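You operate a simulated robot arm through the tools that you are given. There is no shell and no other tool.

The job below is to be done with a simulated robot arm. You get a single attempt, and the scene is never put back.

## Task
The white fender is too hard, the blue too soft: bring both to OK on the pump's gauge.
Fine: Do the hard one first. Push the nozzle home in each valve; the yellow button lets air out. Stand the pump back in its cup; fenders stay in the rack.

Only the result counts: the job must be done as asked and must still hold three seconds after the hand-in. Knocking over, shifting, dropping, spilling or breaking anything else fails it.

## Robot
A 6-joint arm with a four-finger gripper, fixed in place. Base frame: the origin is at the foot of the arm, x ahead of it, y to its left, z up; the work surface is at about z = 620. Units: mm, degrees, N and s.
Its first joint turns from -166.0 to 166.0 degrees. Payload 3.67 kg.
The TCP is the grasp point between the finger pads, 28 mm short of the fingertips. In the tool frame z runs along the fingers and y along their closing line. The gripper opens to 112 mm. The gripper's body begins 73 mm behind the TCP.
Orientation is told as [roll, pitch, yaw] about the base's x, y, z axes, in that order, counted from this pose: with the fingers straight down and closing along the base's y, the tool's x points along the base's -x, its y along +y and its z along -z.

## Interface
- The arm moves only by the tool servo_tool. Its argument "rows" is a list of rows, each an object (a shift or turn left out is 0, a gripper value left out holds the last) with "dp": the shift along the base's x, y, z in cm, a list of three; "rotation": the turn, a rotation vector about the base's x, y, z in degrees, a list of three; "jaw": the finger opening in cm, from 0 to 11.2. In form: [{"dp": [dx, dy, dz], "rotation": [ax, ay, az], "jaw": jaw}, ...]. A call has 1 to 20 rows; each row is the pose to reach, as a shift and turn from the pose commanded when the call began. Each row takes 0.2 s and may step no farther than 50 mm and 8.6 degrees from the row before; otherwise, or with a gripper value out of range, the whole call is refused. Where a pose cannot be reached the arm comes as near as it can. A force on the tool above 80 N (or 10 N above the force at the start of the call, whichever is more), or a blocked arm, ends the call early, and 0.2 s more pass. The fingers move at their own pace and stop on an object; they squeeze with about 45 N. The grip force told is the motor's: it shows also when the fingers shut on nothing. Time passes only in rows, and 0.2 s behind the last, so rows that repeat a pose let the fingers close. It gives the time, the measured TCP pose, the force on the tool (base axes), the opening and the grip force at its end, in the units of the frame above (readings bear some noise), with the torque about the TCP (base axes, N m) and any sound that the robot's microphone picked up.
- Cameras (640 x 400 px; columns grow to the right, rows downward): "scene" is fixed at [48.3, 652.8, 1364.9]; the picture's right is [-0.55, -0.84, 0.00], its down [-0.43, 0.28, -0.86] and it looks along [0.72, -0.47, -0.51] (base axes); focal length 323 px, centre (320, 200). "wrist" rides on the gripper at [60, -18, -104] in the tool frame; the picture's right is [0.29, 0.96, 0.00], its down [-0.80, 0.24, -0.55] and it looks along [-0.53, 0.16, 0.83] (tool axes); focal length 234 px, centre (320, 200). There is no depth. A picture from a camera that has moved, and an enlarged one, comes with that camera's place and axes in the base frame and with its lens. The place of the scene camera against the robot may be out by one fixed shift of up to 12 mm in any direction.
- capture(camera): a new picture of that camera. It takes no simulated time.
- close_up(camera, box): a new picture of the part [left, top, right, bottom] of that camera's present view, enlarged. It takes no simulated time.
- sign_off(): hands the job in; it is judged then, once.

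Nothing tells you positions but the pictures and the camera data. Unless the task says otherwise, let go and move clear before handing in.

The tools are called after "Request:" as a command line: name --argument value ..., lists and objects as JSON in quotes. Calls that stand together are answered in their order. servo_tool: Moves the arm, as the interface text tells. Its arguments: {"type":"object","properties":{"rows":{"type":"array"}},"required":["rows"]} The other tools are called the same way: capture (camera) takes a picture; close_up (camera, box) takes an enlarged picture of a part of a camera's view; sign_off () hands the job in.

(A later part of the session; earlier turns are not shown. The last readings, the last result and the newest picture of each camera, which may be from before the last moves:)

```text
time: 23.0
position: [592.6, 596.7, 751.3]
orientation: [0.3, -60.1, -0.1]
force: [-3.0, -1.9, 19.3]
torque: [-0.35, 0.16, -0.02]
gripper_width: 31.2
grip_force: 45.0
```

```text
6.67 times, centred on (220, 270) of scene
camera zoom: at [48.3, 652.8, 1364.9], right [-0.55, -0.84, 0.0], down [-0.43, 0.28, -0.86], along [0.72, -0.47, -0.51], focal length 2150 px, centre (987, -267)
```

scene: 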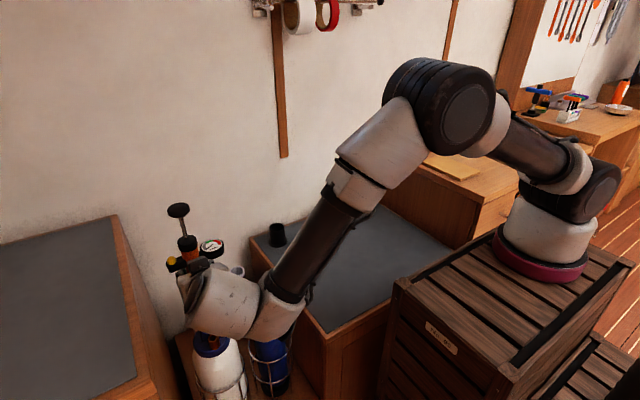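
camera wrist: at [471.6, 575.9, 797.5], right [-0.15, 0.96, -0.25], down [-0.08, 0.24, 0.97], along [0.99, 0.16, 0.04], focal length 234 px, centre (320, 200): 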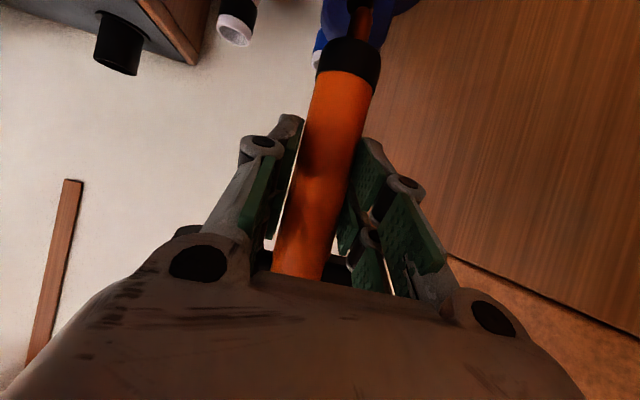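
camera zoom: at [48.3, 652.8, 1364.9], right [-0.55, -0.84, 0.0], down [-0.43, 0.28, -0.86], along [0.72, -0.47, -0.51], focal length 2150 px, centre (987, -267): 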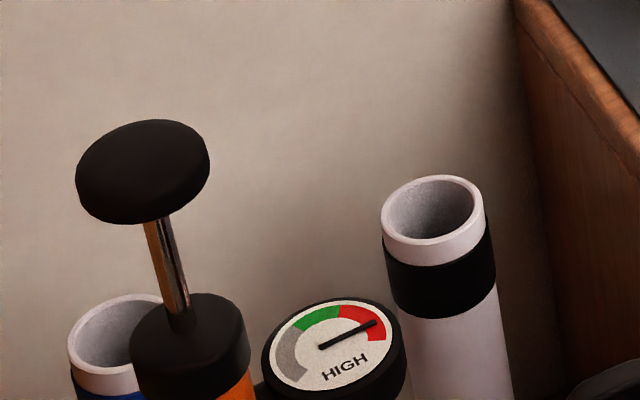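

The gauge now reads HIGH, so the nozzle is home with about 19 N of push. I'll ease the push off and see if the reading holds.

Request:
servo_tool --rows '[{"dp": [0, 0, 0.15]}, {"dp": [0, 0, 0.3]}, {"dp": [0, 0, 0.3]}]'

Request:
close_up --camera "scene" --box '[190, 240, 250, 300]'

Request:
close_up --camera "wrist" --box '[240, 0, 440, 300]'

```text
time: 23.8
position: [592.8, 595.0, 749.4]
orientation: [-0.1, -59.9, 0.2]
force: [0.5, 1.0, -2.4]
torque: [0.08, -0.08, 0.01]
gripper_width: 31.6
grip_force: 45.3
```

```text
6.67 times, centred on (220, 270) of scene
camera zoom: at [48.3, 652.8, 1364.9], right [-0.55, -0.84, 0.0], down [-0.43, 0.28, -0.86], along [0.72, -0.47, -0.51], focal length 2150 px, centre (987, -267)
```

zoom: 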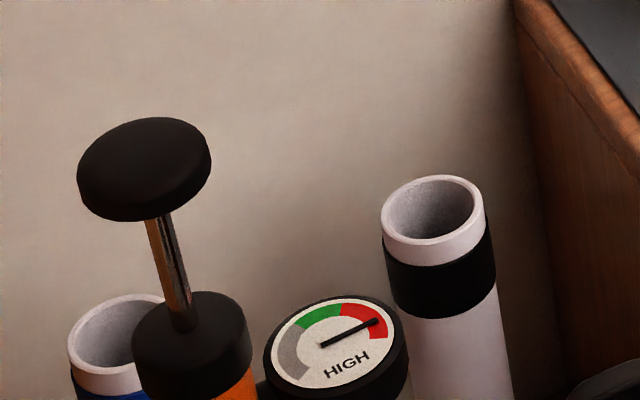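

```text
1.33 times, centred on (340, 150) of wrist
camera zoom: at [472.2, 576.1, 751.9], right [-0.15, 0.96, -0.25], down [-0.08, 0.24, 0.97], along [0.99, 0.16, 0.04], focal length 312 px, centre (293, 267)
```

zoom: 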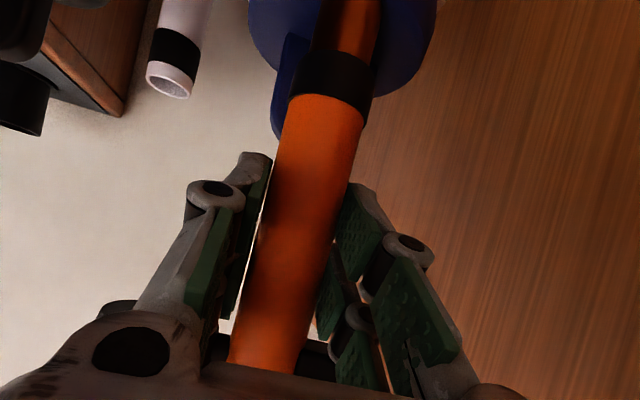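

The reading stays HIGH with no push, so the pump is seated. I'll open the fingers a little to see whether the pump stands on its own in the valve.

Request:
servo_tool --rows '[{"jaw": 3.6}, {"jaw": 4.0}, {"jaw": 4.4}, {"jaw": 4.4}]'

Request:
close_up --camera "scene" --box '[180, 235, 260, 305]'

Request:
close_up --camera "wrist" --box '[240, 0, 440, 300]'

```text
time: 24.8
position: [592.5, 596.2, 753.5]
orientation: [0.0, -60.0, 0.1]
force: [-0.2, -0.4, -0.3]
torque: [0.01, 0.0, 0.0]
gripper_width: 44.2
grip_force: 0.1
```

```text
5.71 times, centred on (220, 270) of scene
camera zoom: at [48.3, 652.8, 1364.9], right [-0.55, -0.84, 0.0], down [-0.43, 0.28, -0.86], along [0.72, -0.47, -0.51], focal length 1843 px, centre (891, -200)
```

zoom: 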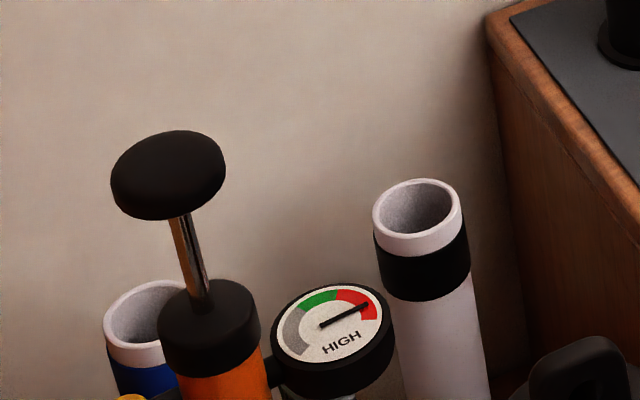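

```text
1.33 times, centred on (340, 150) of wrist
camera zoom: at [472.3, 576.6, 753.0], right [-0.15, 0.96, -0.25], down [-0.08, 0.24, 0.97], along [0.99, 0.16, 0.04], focal length 312 px, centre (293, 267)
```

zoom: 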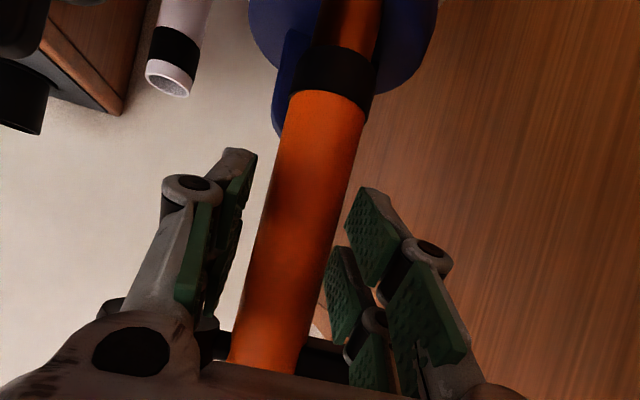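

The pump stands freely in the valve and reads HIGH. I'll open a bit more and withdraw along the tool axis.

Request:
servo_tool --rows '[{"jaw": 6.0}, {"jaw": 6.0}, {"dp": [-2, 0, 1.15]}, {"dp": [-4, 0, 2.3]}, {"dp": [-4, 0, 2.3]}]'

Request:
close_up --camera "scene" --box '[180, 235, 260, 305]'

```text
time: 26.0
position: [552.2, 595.6, 775.0]
orientation: [0.0, -59.9, 0.2]
force: [-0.4, 0.7, -0.3]
torque: [0.01, 0.02, -0.01]
gripper_width: 60.1
grip_force: 0.6
```

```text
5.71 times, centred on (220, 270) of scene
camera zoom: at [48.3, 652.8, 1364.9], right [-0.55, -0.84, 0.0], down [-0.43, 0.28, -0.86], along [0.72, -0.47, -0.51], focal length 1843 px, centre (891, -200)
```

zoom: 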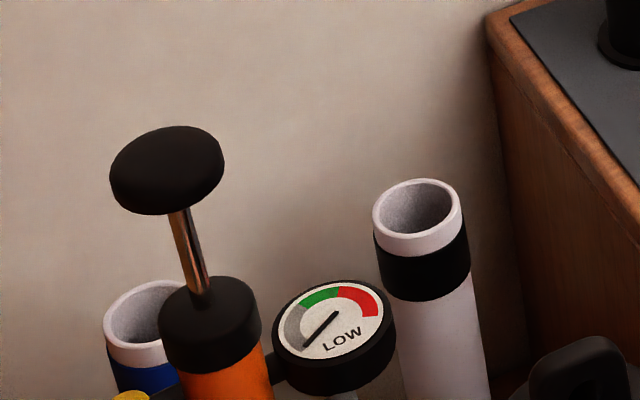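

The gauge dropped to LOW, so the withdrawal nudged the pump up by a couple of millimetres. I'll back off fully and inspect.

Request:
servo_tool --rows '[{"dp": [-3, 0, 1.7]}, {"dp": [-6, 0, 3.5]}, {"dp": [-9, 0, 5.2]}, {"dp": [-9, 0, 5.2]}]'

Request:
capture --camera "wrist"

Request:
capture --camera "scene"

Request:
close_up --camera "scene" --box '[160, 235, 280, 400]'

```text
time: 27.0
position: [461.5, 594.6, 825.7]
orientation: [0.0, -60.0, 0.0]
force: [0.3, 0.3, -0.1]
torque: [-0.01, 0.04, 0.01]
gripper_width: 59.9
grip_force: 0.1
```

```text
taken
camera wrist: at [340.7, 576.3, 826.1], right [-0.15, 0.96, -0.25], down [-0.08, 0.24, 0.97], along [0.99, 0.16, 0.04], focal length 234 px, centre (320, 200)
```

wrist: 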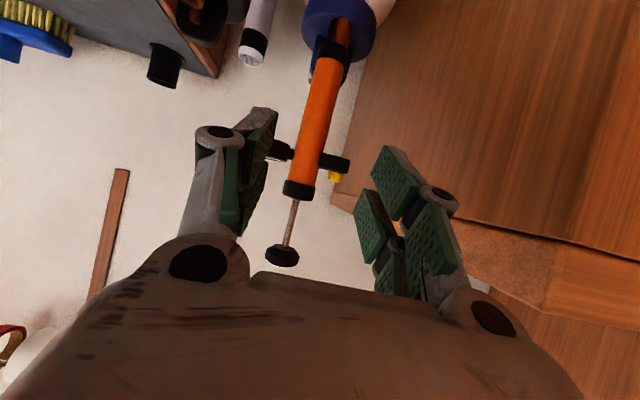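

```text
taken
```

scene: 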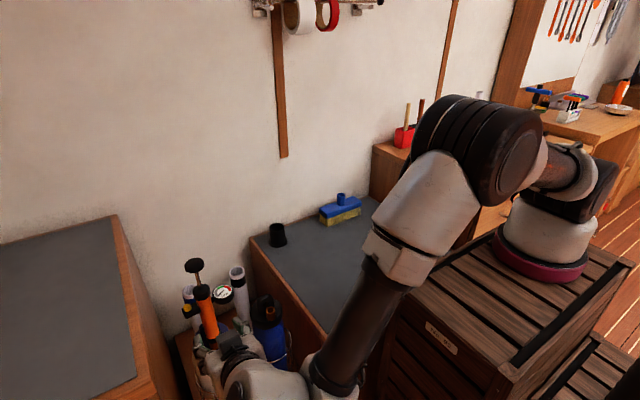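

```text
2.42 times, centred on (220, 318) of scene
camera zoom: at [48.3, 652.8, 1364.9], right [-0.55, -0.84, 0.0], down [-0.43, 0.28, -0.86], along [0.72, -0.47, -0.51], focal length 782 px, centre (562, -85)
```

zoom: 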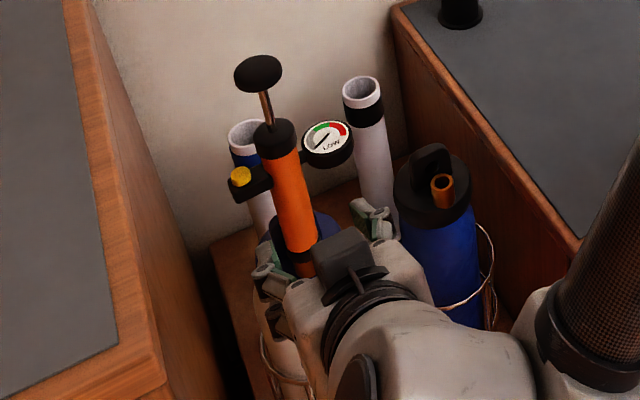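

Request:
close_up --camera "wrist" --box '[260, 0, 400, 120]'

Request:
close_up --camera "wrist" --box '[250, 0, 390, 280]'

Request:
close_up --camera "scene" --box '[180, 250, 260, 330]'

```text
3.33 times, centred on (330, 60) of wrist
camera zoom: at [340.7, 576.3, 826.1], right [-0.15, 0.96, -0.25], down [-0.08, 0.24, 0.97], along [0.99, 0.16, 0.04], focal length 781 px, centre (287, 667)
```

zoom: 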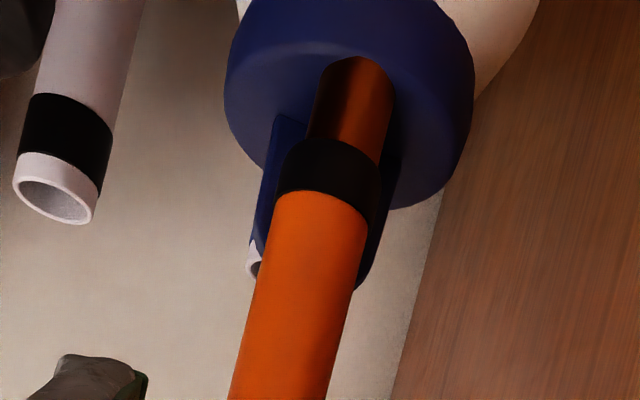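

```text
1.43 times, centred on (320, 140) of wrist
camera zoom: at [340.7, 576.3, 826.1], right [-0.15, 0.96, -0.25], down [-0.08, 0.24, 0.97], along [0.99, 0.16, 0.04], focal length 334 px, centre (320, 286)
```

zoom: 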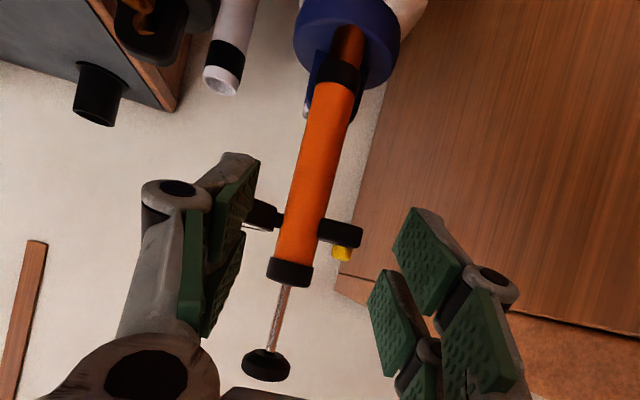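

```text
5.00 times, centred on (220, 290) of scene
camera zoom: at [48.3, 652.8, 1364.9], right [-0.55, -0.84, 0.0], down [-0.43, 0.28, -0.86], along [0.72, -0.47, -0.51], focal length 1613 px, centre (820, -250)
```

zoom: 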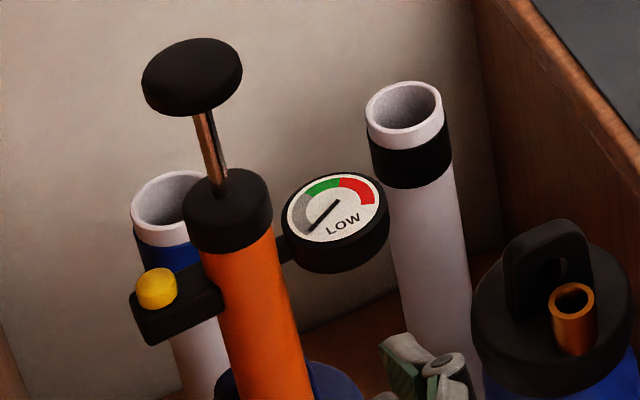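

The pump stands upright in the valve, lifted only 2–3 mm. The yellow button's top is at about (601, 629, 809). I'll close the fingers and bring their tips above the button, keeping the gripper body well clear of the knob.

Request:
servo_tool --rows '[{"dp": [0, 1.5, 2.2], "jaw": 0}, {"dp": [0, 3.4, 4.4], "jaw": 0}, {"dp": [4, 3.4, 4.4]}, {"dp": [8, 3.4, 4.4]}, {"dp": [12, 3.4, 4.4]}, {"dp": [12, 3.4, 3.0]}, {"dp": [12, 3.4, 3.0]}]'

Request:
capture --camera "wrist"

Request:
close_up --camera "scene" --box '[160, 235, 280, 355]'

```text
time: 28.6
position: [583.4, 630.9, 855.9]
orientation: [0.1, -60.0, 0.0]
force: [-0.7, -0.2, -0.4]
torque: [0.02, 0.02, 0.01]
gripper_width: 0.3
grip_force: 35.8
```

```text
taken
camera wrist: at [463.0, 612.8, 858.6], right [-0.15, 0.96, -0.25], down [-0.08, 0.24, 0.97], along [0.99, 0.16, 0.04], focal length 234 px, centre (320, 200)
```

wrist: 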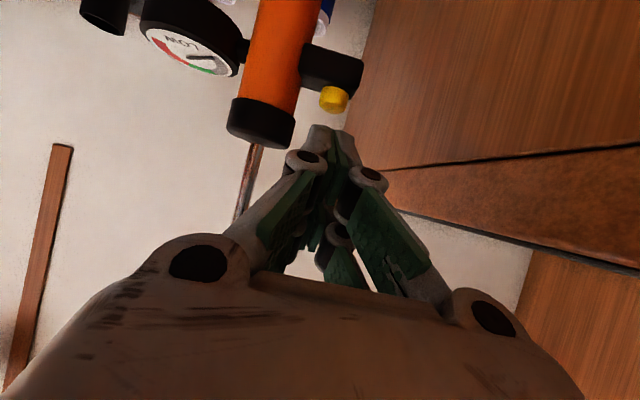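

```text
3.33 times, centred on (220, 295) of scene
camera zoom: at [48.3, 652.8, 1364.9], right [-0.55, -0.84, 0.0], down [-0.43, 0.28, -0.86], along [0.72, -0.47, -0.51], focal length 1075 px, centre (653, -117)
```

zoom: 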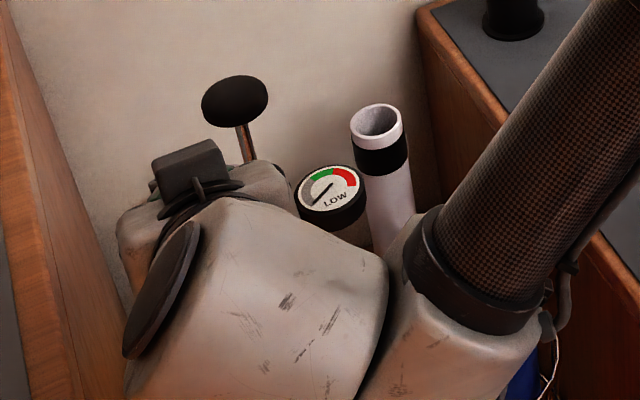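

The closed fingertips are right above the button. I'll lower to just above contact, then press in 2 mm steps.

Request:
servo_tool --rows '[{"dp": [0, -0.15, -1.0]}, {"dp": [0, -0.15, -1.8]}, {"dp": [0, -0.15, -1.8]}]'

Request:
close_up --camera "wrist" --box '[220, 40, 420, 200]'

Request:
close_up --camera "scene" --box '[190, 240, 260, 310]'

```text
time: 29.4
position: [582.2, 628.9, 839.7]
orientation: [0.1, -59.9, -0.1]
force: [-0.1, 0.9, 7.5]
torque: [0.05, -0.08, 0.03]
gripper_width: 5.9
grip_force: 35.4
heard: click
```

```text
2.50 times, centred on (320, 120) of wrist
camera zoom: at [462.1, 609.4, 840.4], right [-0.15, 0.96, -0.25], down [-0.08, 0.24, 0.97], along [0.99, 0.16, 0.04], focal length 585 px, centre (320, 400)
```

zoom: 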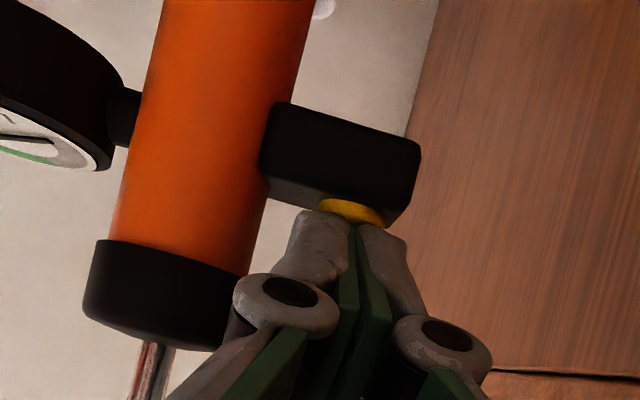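

```text
5.71 times, centred on (225, 275) of scene
camera zoom: at [48.3, 652.8, 1364.9], right [-0.55, -0.84, 0.0], down [-0.43, 0.28, -0.86], along [0.72, -0.47, -0.51], focal length 1843 px, centre (863, -229)
```

zoom: 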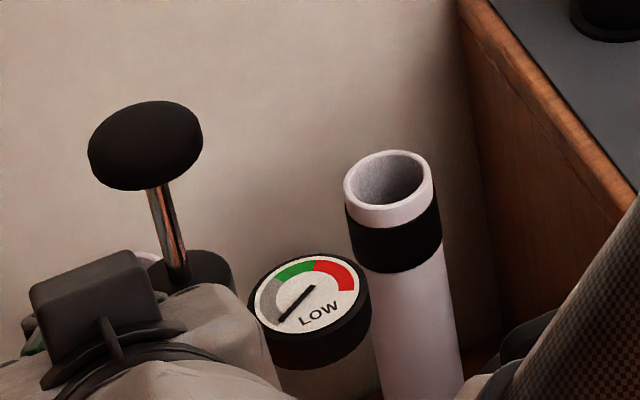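

I heard a click: the button is down at 7.5 N and the pump isn't visibly tilting. I'll lift off straight away and read the gauge before going on.

Request:
servo_tool --rows '[{"dp": [0, 0, 0.8]}, {"dp": [0, 0, 1.6]}]'

Request:
close_up --camera "scene" --box '[190, 240, 260, 310]'

Request:
close_up --camera "wrist" --box '[70, 0, 370, 240]'

```text
time: 30.0
position: [582.7, 628.0, 854.5]
orientation: [0.0, -59.9, 0.1]
force: [1.1, 1.0, -0.1]
torque: [-0.02, -0.02, -0.02]
gripper_width: 0.0
grip_force: 35.4
```

```text
5.71 times, centred on (225, 275) of scene
camera zoom: at [48.3, 652.8, 1364.9], right [-0.55, -0.84, 0.0], down [-0.43, 0.28, -0.86], along [0.72, -0.47, -0.51], focal length 1843 px, centre (863, -229)
```

zoom: 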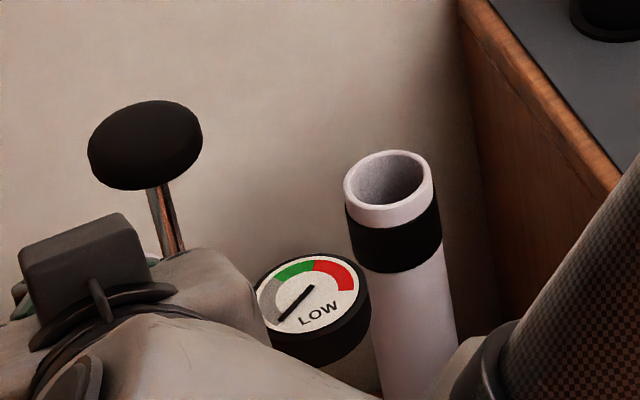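

```text
1.67 times, centred on (220, 120) of wrist
camera zoom: at [462.1, 609.0, 856.2], right [-0.15, 0.96, -0.25], down [-0.08, 0.24, 0.97], along [0.99, 0.16, 0.04], focal length 390 px, centre (487, 333)
```

zoom: 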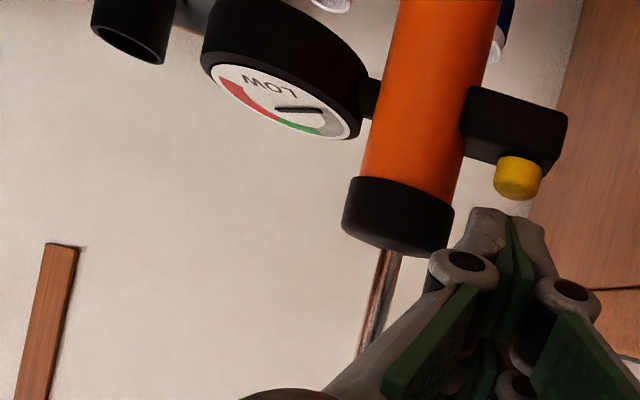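

The gauge still reads LOW, so the nozzle isn't fully home. I'll back away, re-grip the body slightly lower than before, and push it home properly.

Request:
servo_tool --rows '[{"dp": [-4, 0, 1]}, {"dp": [-8, -0.5, 1]}, {"dp": [-10.3, -3.3, 0], "jaw": 6}, {"dp": [-10.3, -3.3, -4.0], "jaw": 6}, {"dp": [-10.3, -3.3, -4.0], "jaw": 6}]'

Request:
capture --camera "wrist"

Request:
close_up --camera "wrist" --box '[260, 0, 400, 120]'

Request:
close_up --camera "scene" --box '[180, 250, 260, 330]'

```text
time: 31.2
position: [480.3, 595.7, 816.1]
orientation: [0.0, -59.9, 0.1]
force: [0.0, -0.2, 0.3]
torque: [0.0, -0.03, 0.0]
gripper_width: 60.2
grip_force: 0.2
```

```text
taken
camera wrist: at [360.6, 577.5, 817.2], right [-0.15, 0.96, -0.25], down [-0.08, 0.24, 0.97], along [0.99, 0.16, 0.04], focal length 234 px, centre (320, 200)
```

wrist: 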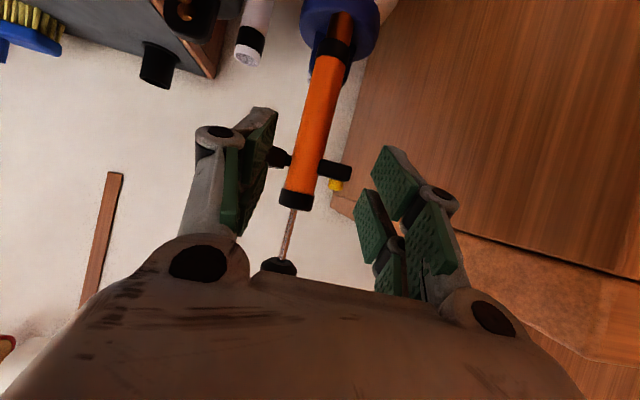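

```text
3.33 times, centred on (330, 60) of wrist
camera zoom: at [360.6, 577.5, 817.2], right [-0.15, 0.96, -0.25], down [-0.08, 0.24, 0.97], along [0.99, 0.16, 0.04], focal length 781 px, centre (287, 667)
```

zoom: 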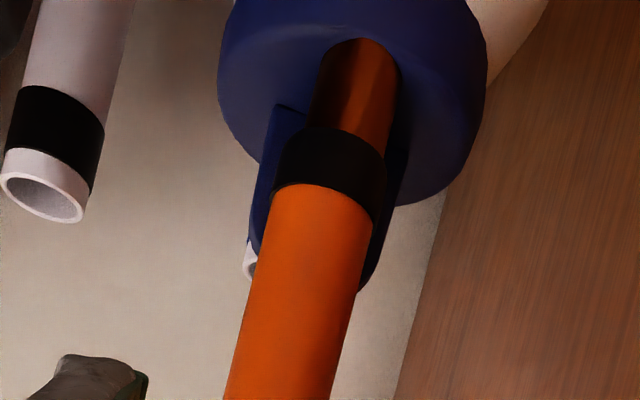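

```text
5.00 times, centred on (220, 290) of scene
camera zoom: at [48.3, 652.8, 1364.9], right [-0.55, -0.84, 0.0], down [-0.43, 0.28, -0.86], along [0.72, -0.47, -0.51], focal length 1613 px, centre (820, -250)
```

zoom: 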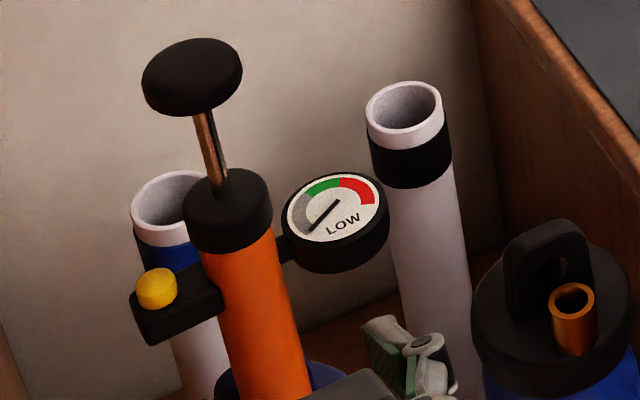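

The pump hasn't moved at all from the press, so it's snugly held just short of home. I'll slide the open fingers back around the body, a little lower than before.

Request:
servo_tool --rows '[{"dp": [2.8, -0.05, -1.68]}, {"dp": [5.6, -0.07, -3.36]}, {"dp": [8.4, -0.07, -5.04]}, {"dp": [11.2, -0.07, -6.7]}, {"dp": [11.2, -0.07, -6.7]}]'

Request:
close_up --camera "wrist" --box '[240, 0, 440, 300]'

Request:
close_up --camera "scene" --box '[180, 235, 260, 305]'

```text
time: 32.4
position: [593.2, 593.5, 746.6]
orientation: [0.0, -59.9, 0.0]
force: [0.0, -0.4, 0.9]
torque: [0.01, 0.0, 0.0]
gripper_width: 60.2
grip_force: 0.0
```

```text
1.33 times, centred on (340, 150) of wrist
camera zoom: at [472.8, 574.6, 748.3], right [-0.15, 0.96, -0.25], down [-0.08, 0.24, 0.97], along [0.99, 0.16, 0.04], focal length 312 px, centre (293, 267)
```

zoom: 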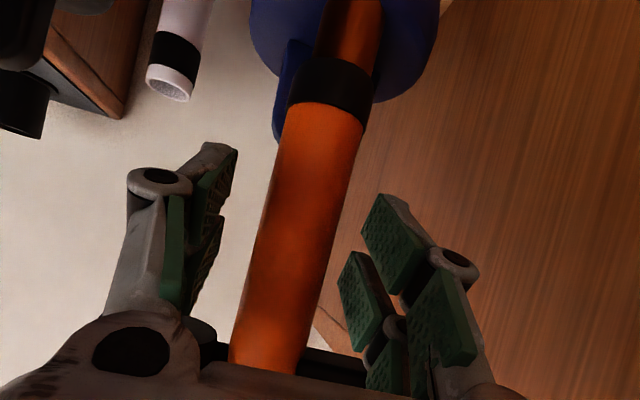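

```text
5.71 times, centred on (220, 270) of scene
camera zoom: at [48.3, 652.8, 1364.9], right [-0.55, -0.84, 0.0], down [-0.43, 0.28, -0.86], along [0.72, -0.47, -0.51], focal length 1843 px, centre (891, -200)
```

zoom: 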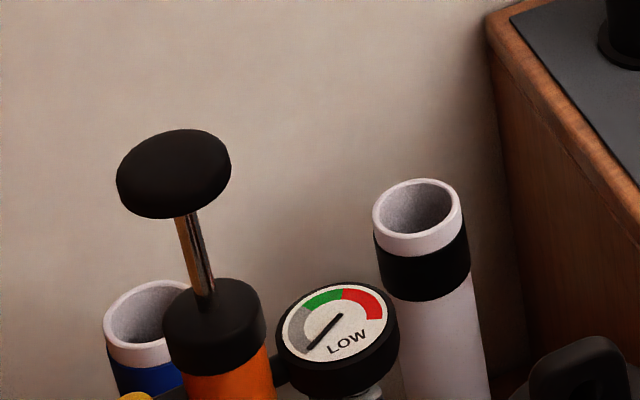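

In position around the body with nothing touching. I'll close, then push down firmly in small steps while checking the gauge.

Request:
servo_tool --rows '[{"jaw": 4.2}, {"jaw": 2.5}, {"jaw": 2.5}, {"jaw": 2.5}]'

Request:
close_up --camera "scene" --box '[180, 235, 260, 305]'

```text
time: 33.4
position: [592.0, 594.1, 747.0]
orientation: [-0.1, -60.0, 0.1]
force: [-0.2, 0.5, -0.5]
torque: [0.0, 0.0, 0.0]
gripper_width: 32.0
grip_force: 44.7
```

```text
5.71 times, centred on (220, 270) of scene
camera zoom: at [48.3, 652.8, 1364.9], right [-0.55, -0.84, 0.0], down [-0.43, 0.28, -0.86], along [0.72, -0.47, -0.51], focal length 1843 px, centre (891, -200)
```

zoom: 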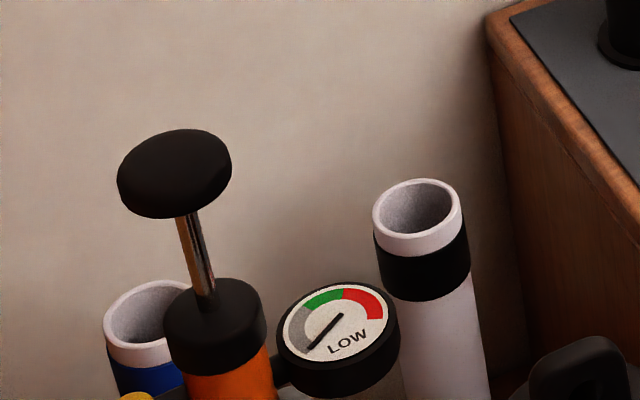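

Gripped at 32 mm. Pushing down 3 mm now.

Request:
servo_tool --rows '[{"dp": [0, 0, -0.15]}, {"dp": [0, 0, -0.3]}, {"dp": [0, 0, -0.3]}]'

Request:
close_up --camera "scene" --box '[180, 235, 260, 305]'

```text
time: 34.2
position: [591.8, 593.7, 748.0]
orientation: [0.3, -60.1, -0.2]
force: [-0.7, -2.6, 26.8]
torque: [-0.38, -0.1, -0.06]
gripper_width: 31.3
grip_force: 45.7
```

```text
5.71 times, centred on (220, 270) of scene
camera zoom: at [48.3, 652.8, 1364.9], right [-0.55, -0.84, 0.0], down [-0.43, 0.28, -0.86], along [0.72, -0.47, -0.51], focal length 1843 px, centre (891, -200)
```

zoom: 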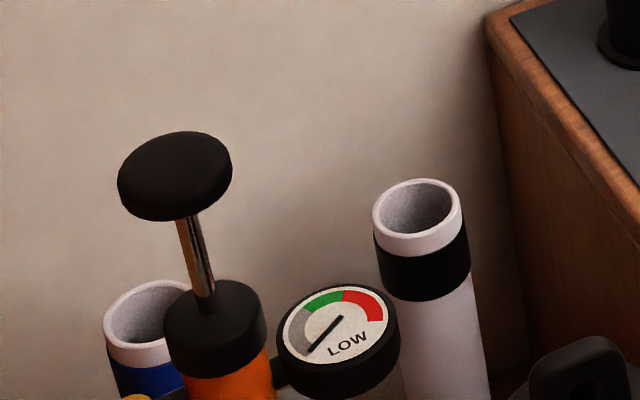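

Even at 27 N it reads LOW, but the pump sits about 2 mm further toward -y than when it was home. I'll ease off, shift +1.7 mm in y and push again.

Request:
servo_tool --rows '[{"dp": [0, 0, 0.3]}, {"dp": [0.05, 0.17, 0.3]}, {"dp": [0.05, 0.17, 0.1]}, {"dp": [0.05, 0.17, 0.0]}, {"dp": [0.05, 0.17, 0.0]}]'

Request:
close_up --camera "scene" --box '[180, 235, 260, 305]'

```text
time: 35.4
position: [592.7, 596.3, 746.5]
orientation: [0.2, -60.1, -0.2]
force: [-1.2, -3.3, 34.4]
torque: [-0.55, -0.1, -0.04]
gripper_width: 31.8
grip_force: 44.7
```

```text
5.71 times, centred on (220, 270) of scene
camera zoom: at [48.3, 652.8, 1364.9], right [-0.55, -0.84, 0.0], down [-0.43, 0.28, -0.86], along [0.72, -0.47, -0.51], focal length 1843 px, centre (891, -200)
```

zoom: 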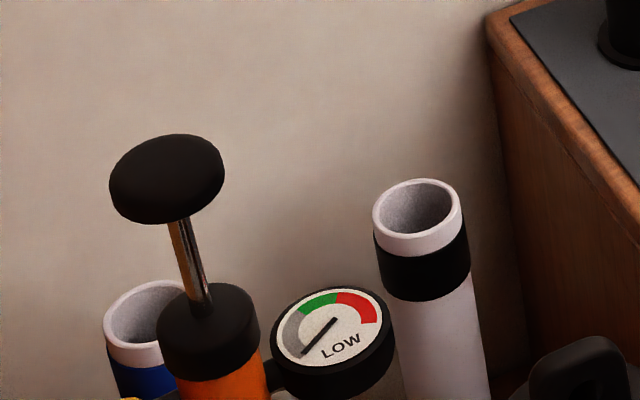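

Request:
close_up --camera "scene" --box '[208, 278, 238, 308]'

Request:
close_up --camera "wrist" --box '[260, 0, 440, 120]'

```text
13.33 times, centred on (223, 293) of scene
camera zoom: at [48.3, 652.8, 1364.9], right [-0.55, -0.84, 0.0], down [-0.43, 0.28, -0.86], along [0.72, -0.47, -0.51], focal length 4301 px, centre (1613, -1040)
```

zoom: 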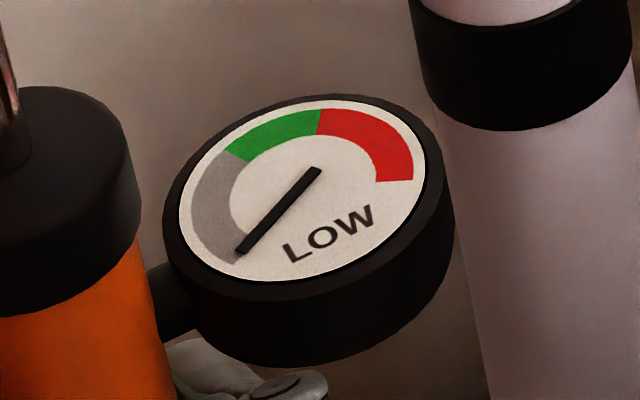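

```text
3.33 times, centred on (350, 60) of wrist
camera zoom: at [471.6, 577.1, 747.9], right [-0.14, 0.96, -0.25], down [-0.08, 0.24, 0.97], along [0.99, 0.16, 0.05], focal length 781 px, centre (220, 667)
```

zoom: 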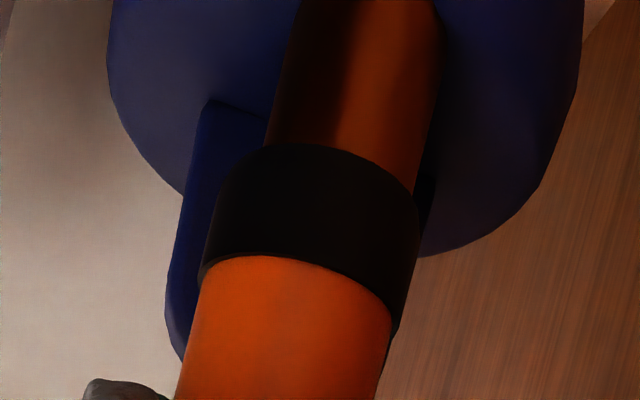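

The gauge needle is at the bottom stop even though I'm pushing hard. I'll pull the nozzle up out of the valve and re-insert it cleanly to see whether it reconnects.

Request:
servo_tool --rows '[{"dp": [0, 0, 0.5]}, {"dp": [0, 0, 1.2]}, {"dp": [0, 0, 2.2]}, {"dp": [0, 0, 3.2]}, {"dp": [0, 0, 3.2]}]'

Request:
close_up --camera "wrist" --box '[260, 0, 440, 120]'

Request:
close_up --camera "scene" --box '[180, 235, 260, 305]'

```text
time: 36.6
position: [591.9, 595.9, 778.3]
orientation: [-0.1, -59.9, 0.1]
force: [-0.3, -0.3, -2.0]
torque: [-0.01, -0.02, -0.01]
gripper_width: 31.5
grip_force: 45.3
```

```text
3.33 times, centred on (350, 60) of wrist
camera zoom: at [471.4, 577.6, 778.2], right [-0.15, 0.96, -0.25], down [-0.08, 0.24, 0.97], along [0.99, 0.16, 0.04], focal length 781 px, centre (220, 667)
```

zoom: 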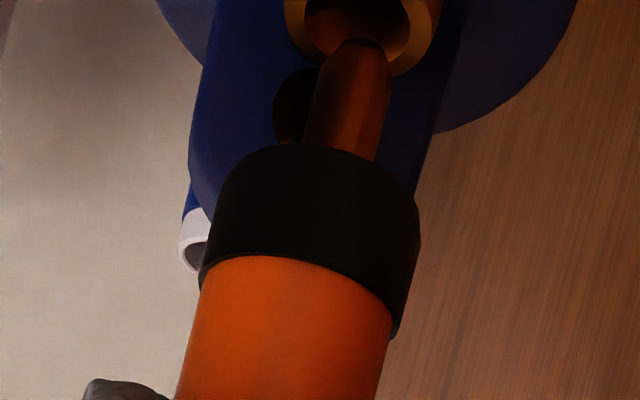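

```text
5.71 times, centred on (220, 270) of scene
camera zoom: at [48.3, 652.8, 1364.9], right [-0.55, -0.84, 0.0], down [-0.43, 0.28, -0.86], along [0.72, -0.47, -0.51], focal length 1843 px, centre (891, -200)
```

zoom: 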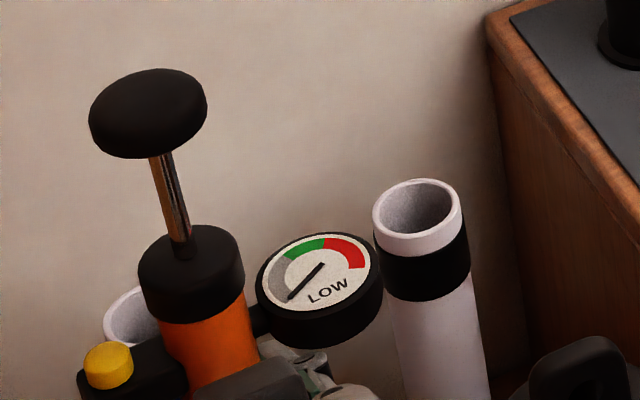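

The nozzle is back out, aligned within about 1 mm of the valve. I'll re-insert and check the gauge at each increment.

Request:
servo_tool --rows '[{"dp": [0, -0.07, -0.8]}, {"dp": [0, -0.07, -1.6]}, {"dp": [0, -0.07, -2.4]}, {"dp": [0, -0.07, -2.8]}, {"dp": [0, -0.07, -2.8]}]'

Request:
close_up --camera "scene" --box '[180, 235, 260, 305]'

```text
time: 37.8
position: [592.6, 595.3, 749.0]
orientation: [0.1, -59.9, 0.2]
force: [0.4, -1.1, -3.2]
torque: [-0.02, -0.02, 0.01]
gripper_width: 31.7
grip_force: 45.0
```

```text
5.71 times, centred on (220, 270) of scene
camera zoom: at [48.3, 652.8, 1364.9], right [-0.55, -0.84, 0.0], down [-0.43, 0.28, -0.86], along [0.72, -0.47, -0.51], focal length 1843 px, centre (891, -200)
```

zoom: 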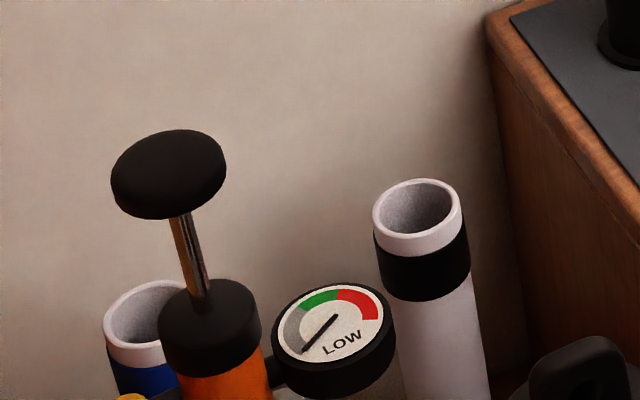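

Request:
servo_tool --rows '[{"dp": [0, 0, -0.1]}, {"dp": [0, 0, -0.2]}, {"dp": [0, 0, -0.2]}]'

Request:
close_up --camera "scene" --box '[180, 235, 260, 305]'

```text
time: 38.6
position: [592.3, 595.2, 745.9]
orientation: [0.1, -59.9, 0.2]
force: [0.8, 0.1, -1.3]
torque: [-0.04, -0.04, -0.01]
gripper_width: 31.8
grip_force: 44.8
```

```text
5.71 times, centred on (220, 270) of scene
camera zoom: at [48.3, 652.8, 1364.9], right [-0.55, -0.84, 0.0], down [-0.43, 0.28, -0.86], along [0.72, -0.47, -0.51], focal length 1843 px, centre (891, -200)
```

zoom: 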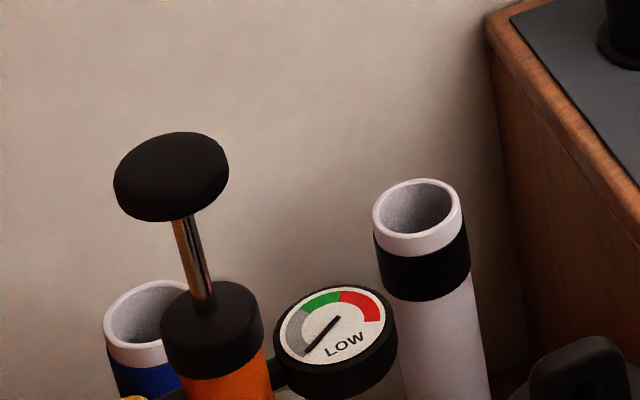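

Request:
servo_tool --rows '[{"dp": [0, 0, -0.15]}, {"dp": [0, 0, -0.3]}, {"dp": [0, 0, -0.3]}]'

Request:
close_up --camera "scene" --box '[180, 235, 260, 305]'

```text
time: 39.4
position: [591.4, 596.2, 747.9]
orientation: [0.4, -60.2, -0.2]
force: [-2.1, -3.3, 32.8]
torque: [-0.4, 0.12, -0.07]
gripper_width: 31.6
grip_force: 45.2
```

```text
5.71 times, centred on (220, 270) of scene
camera zoom: at [48.3, 652.8, 1364.9], right [-0.55, -0.84, 0.0], down [-0.43, 0.28, -0.86], along [0.72, -0.47, -0.51], focal length 1843 px, centre (891, -200)
```

zoom: 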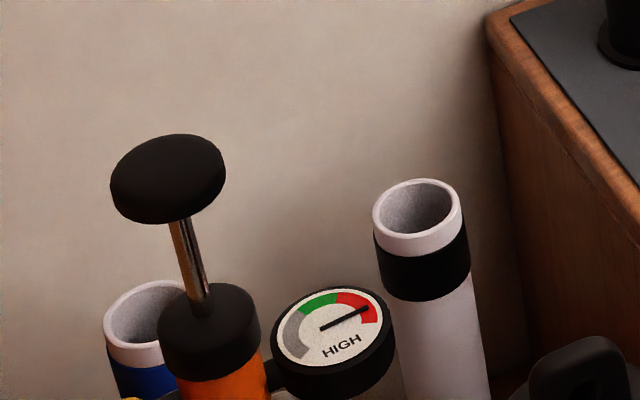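

HIGH again: the nozzle latches home only on a fresh insertion. I'll ease off the push slightly, confirm it stays HIGH, then open the fingers gently and drop a little so nothing touches the gauge from below.

Request:
servo_tool --rows '[{"dp": [0, 0, 0.1]}, {"dp": [0, 0, 0.2]}, {"dp": [0, 0, 0.2]}]'

Request:
close_up --camera "scene" --box '[180, 235, 260, 305]'

```text
time: 40.2
position: [592.6, 595.0, 746.0]
orientation: [0.0, -60.0, 0.0]
force: [1.2, 0.7, 21.4]
torque: [-0.01, -0.43, -0.02]
gripper_width: 31.4
grip_force: 45.2
```

```text
5.71 times, centred on (220, 270) of scene
camera zoom: at [48.3, 652.8, 1364.9], right [-0.55, -0.84, 0.0], down [-0.43, 0.28, -0.86], along [0.72, -0.47, -0.51], focal length 1843 px, centre (891, -200)
```

zoom: 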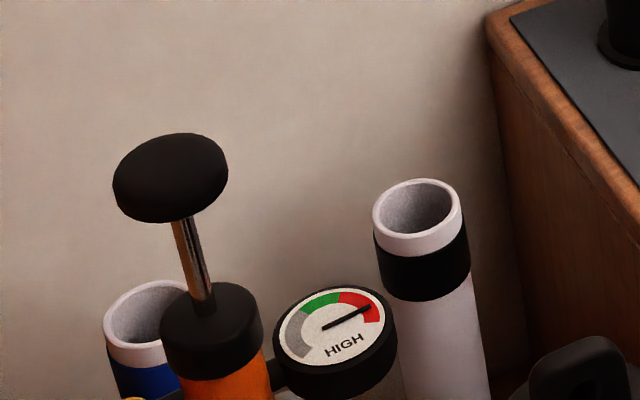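

Request:
servo_tool --rows '[{"dp": [0, 0, 0.1]}, {"dp": [0, 0, 0.1]}, {"dp": [0, 0, 0.1], "jaw": 3.6}, {"dp": [0, 0, 0.1], "jaw": 4.2}, {"dp": [0, 0, 0.1], "jaw": 4.4}]'

Request:
close_up --camera "scene" --box '[180, 235, 260, 305]'

Request:
close_up --camera "wrist" --box '[240, 0, 440, 300]'

```text
time: 41.4
position: [591.3, 595.9, 746.7]
orientation: [0.1, -59.9, 0.1]
force: [-0.1, 0.1, 0.2]
torque: [0.0, 0.02, 0.01]
gripper_width: 44.0
grip_force: 0.0
```

```text
5.71 times, centred on (220, 270) of scene
camera zoom: at [48.3, 652.8, 1364.9], right [-0.55, -0.84, 0.0], down [-0.43, 0.28, -0.86], along [0.72, -0.47, -0.51], focal length 1843 px, centre (891, -200)
```

zoom: 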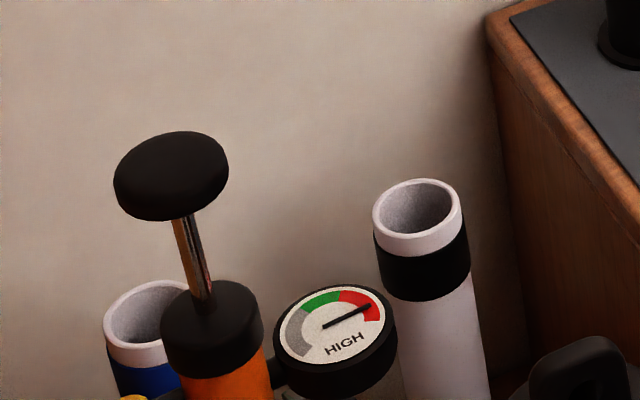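

```text
1.33 times, centred on (340, 150) of wrist
camera zoom: at [471.6, 576.3, 748.3], right [-0.15, 0.96, -0.25], down [-0.08, 0.24, 0.97], along [0.99, 0.16, 0.04], focal length 312 px, centre (293, 267)
```

zoom: 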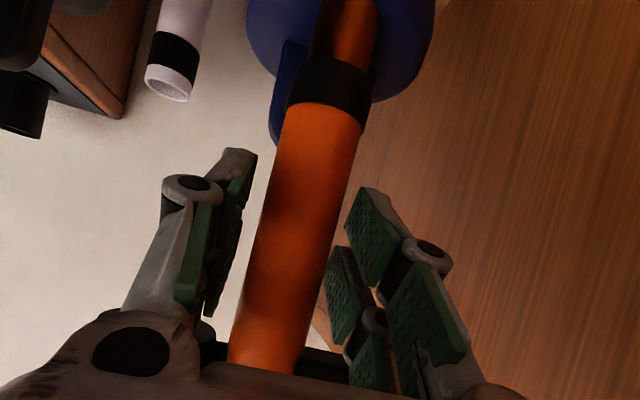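

Released and still HIGH. I'll drop 2 mm and withdraw along the tool axis with the fingers only modestly open.

Request:
servo_tool --rows '[{"dp": [0, 0, -0.2]}, {"dp": [-1.5, 0, 0.6]}, {"dp": [-3.5, 0, 1.7]}, {"dp": [-6, 0, 3.1]}, {"dp": [-9, 0, 4.8]}, {"dp": [-11.5, 0, 6.2]}, {"dp": [-11.5, 0, 6.2]}]'

Request:
close_up --camera "scene" --box '[180, 235, 260, 305]'

Request:
capture --camera "wrist"

```text
time: 43.0
position: [476.7, 595.3, 808.1]
orientation: [0.0, -60.0, 0.1]
force: [-0.8, -0.2, 0.3]
torque: [0.0, -0.01, 0.01]
gripper_width: 44.0
grip_force: 0.1
```

```text
5.71 times, centred on (220, 270) of scene
camera zoom: at [48.3, 652.8, 1364.9], right [-0.55, -0.84, 0.0], down [-0.43, 0.28, -0.86], along [0.72, -0.47, -0.51], focal length 1843 px, centre (891, -200)
```

zoom: 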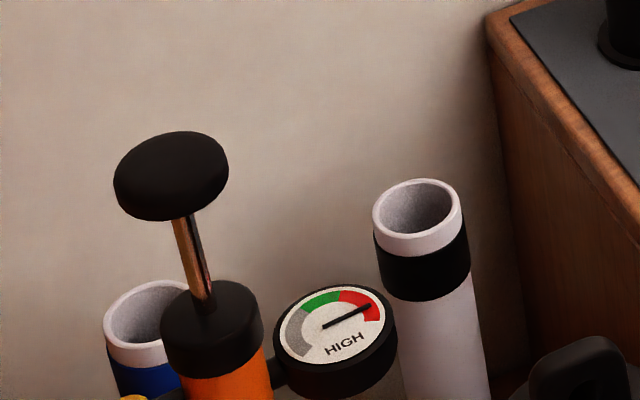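

```text
taken
camera wrist: at [356.2, 576.1, 810.2], right [-0.15, 0.96, -0.25], down [-0.08, 0.24, 0.97], along [0.99, 0.16, 0.04], focal length 234 px, centre (320, 200)
```

wrist: 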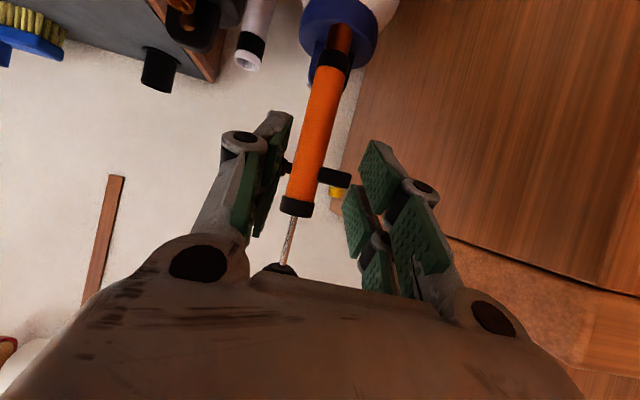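

Still HIGH with the gripper clear. Now I'll bring the closed fingertips back above the yellow button.

Request:
servo_tool --rows '[{"dp": [0, 1.5, 3], "jaw": 0}, {"dp": [0, 3.4, 6.2], "jaw": 0}, {"dp": [4, 3.4, 6.2]}, {"dp": [8, 3.4, 6.2]}, {"dp": [10.6, 3.4, 6.2]}, {"dp": [10.6, 3.4, 4.8]}, {"dp": [10.6, 3.4, 4.8]}]'

Request:
close_up --camera "wrist" --box '[220, 40, 420, 200]'

Request:
close_up --camera "scene" --box '[180, 235, 260, 305]'

```text
time: 44.6
position: [583.7, 630.8, 856.8]
orientation: [0.0, -60.0, 0.1]
force: [0.4, 0.3, 0.2]
torque: [0.02, 0.07, 0.01]
gripper_width: 0.2
grip_force: 35.6
```

```text
2.50 times, centred on (320, 120) of wrist
camera zoom: at [463.6, 610.8, 858.0], right [-0.15, 0.96, -0.25], down [-0.08, 0.24, 0.97], along [0.99, 0.16, 0.04], focal length 585 px, centre (320, 400)
```

zoom: 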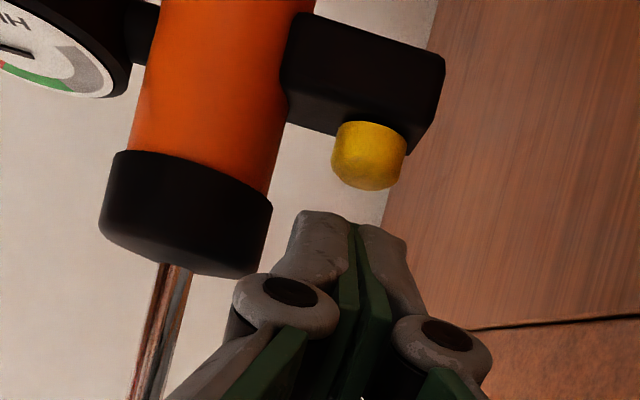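

```text
5.71 times, centred on (220, 270) of scene
camera zoom: at [48.3, 652.8, 1364.9], right [-0.55, -0.84, 0.0], down [-0.43, 0.28, -0.86], along [0.72, -0.47, -0.51], focal length 1843 px, centre (891, -200)
```

zoom: 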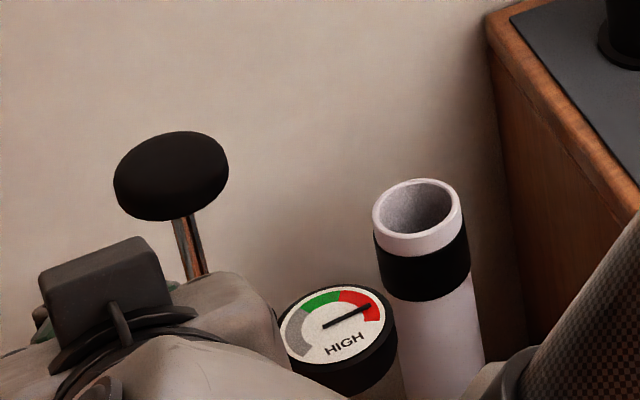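

Fingertips are above the button. I'll give it one brief press and release, then read the gauge.

Request:
servo_tool --rows '[{"dp": [0, -0.1, -1.0]}, {"dp": [0, -0.1, -2.0]}, {"dp": [0, -0.1, -1.0]}, {"dp": [0, -0.1, 0]}]'

Request:
close_up --camera "scene" --box '[180, 235, 260, 305]'

```text
time: 45.6
position: [583.1, 630.2, 857.6]
orientation: [0.0, -59.8, 0.0]
force: [-0.2, -0.2, 0.0]
torque: [0.0, -0.01, 0.0]
gripper_width: 0.0
grip_force: 35.5
heard: click
```

```text
5.71 times, centred on (220, 270) of scene
camera zoom: at [48.3, 652.8, 1364.9], right [-0.55, -0.84, 0.0], down [-0.43, 0.28, -0.86], along [0.72, -0.47, -0.51], focal length 1843 px, centre (891, -200)
```

zoom: 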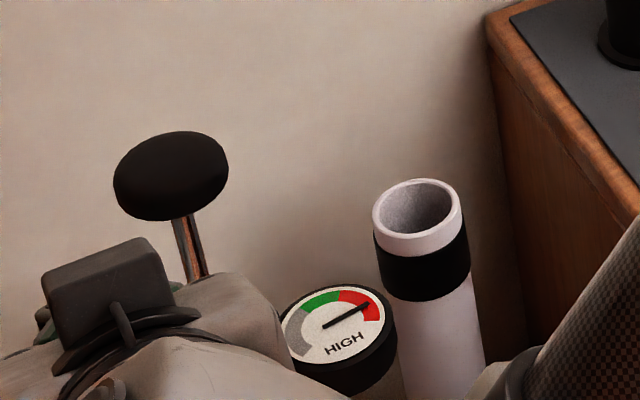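

A click, and the needle moved very slightly down but still HIGH. I'll zoom the gauge and then hold the button for longer.

Request:
servo_tool --rows '[{"dp": [0, 0, -1.0]}, {"dp": [0, 0, -2.0]}, {"dp": [0, 0, -2.0]}, {"dp": [0, 0, -2.0]}, {"dp": [0, 0, -1.0]}, {"dp": [0, 0, 0]}]'

Request:
close_up --camera "scene" --box '[208, 278, 238, 308]'

```text
time: 47.0
position: [582.8, 628.5, 855.9]
orientation: [0.1, -59.9, 0.2]
force: [0.7, -1.2, 0.0]
torque: [-0.01, -0.01, 0.02]
gripper_width: 0.0
grip_force: 35.4
heard: click
```

```text
13.33 times, centred on (223, 293) of scene
camera zoom: at [48.3, 652.8, 1364.9], right [-0.55, -0.84, 0.0], down [-0.43, 0.28, -0.86], along [0.72, -0.47, -0.51], focal length 4301 px, centre (1613, -1040)
```

zoom: 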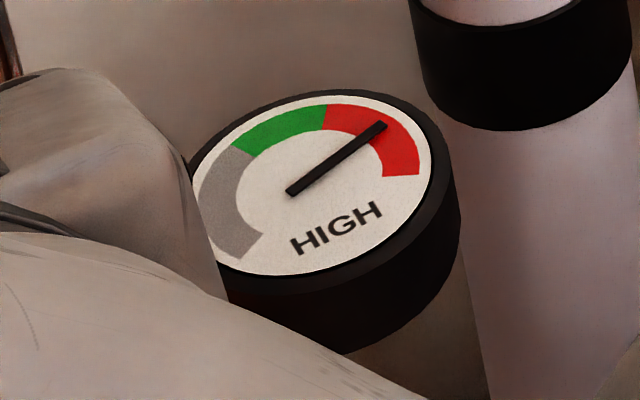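

The needle is moving steadily toward green. I'll hold for a bit longer this time.

Request:
servo_tool --rows '[{"dp": [0, 0, -1.0]}, {"dp": [0, 0, -2.0]}, {"dp": [0, 0, -2.0]}, {"dp": [0, 0, -2.0]}, {"dp": [0, 0, -2.0]}, {"dp": [0, 0, -2.0]}, {"dp": [0, 0, -1.0]}, {"dp": [0, 0, 0]}]'

Request:
close_up --camera "scene" --box '[208, 278, 238, 308]'

Request:
close_up --camera "scene" --box '[180, 235, 260, 305]'

```text
time: 48.8
position: [581.9, 628.5, 856.0]
orientation: [-0.1, -60.0, 0.1]
force: [0.8, 0.0, -0.4]
torque: [-0.02, 0.02, 0.03]
gripper_width: 0.0
grip_force: 35.8
heard: click
```

```text
13.33 times, centred on (223, 293) of scene
camera zoom: at [48.3, 652.8, 1364.9], right [-0.55, -0.84, 0.0], down [-0.43, 0.28, -0.86], along [0.72, -0.47, -0.51], focal length 4301 px, centre (1613, -1040)
```

zoom: 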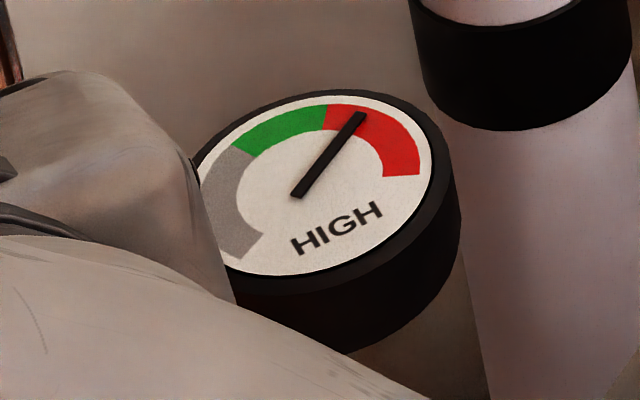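

```text
5.71 times, centred on (220, 270) of scene
camera zoom: at [48.3, 652.8, 1364.9], right [-0.55, -0.84, 0.0], down [-0.43, 0.28, -0.86], along [0.72, -0.47, -0.51], focal length 1843 px, centre (891, -200)
```

zoom: 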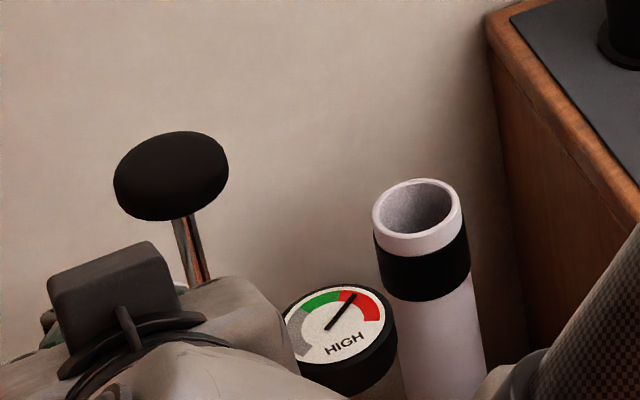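

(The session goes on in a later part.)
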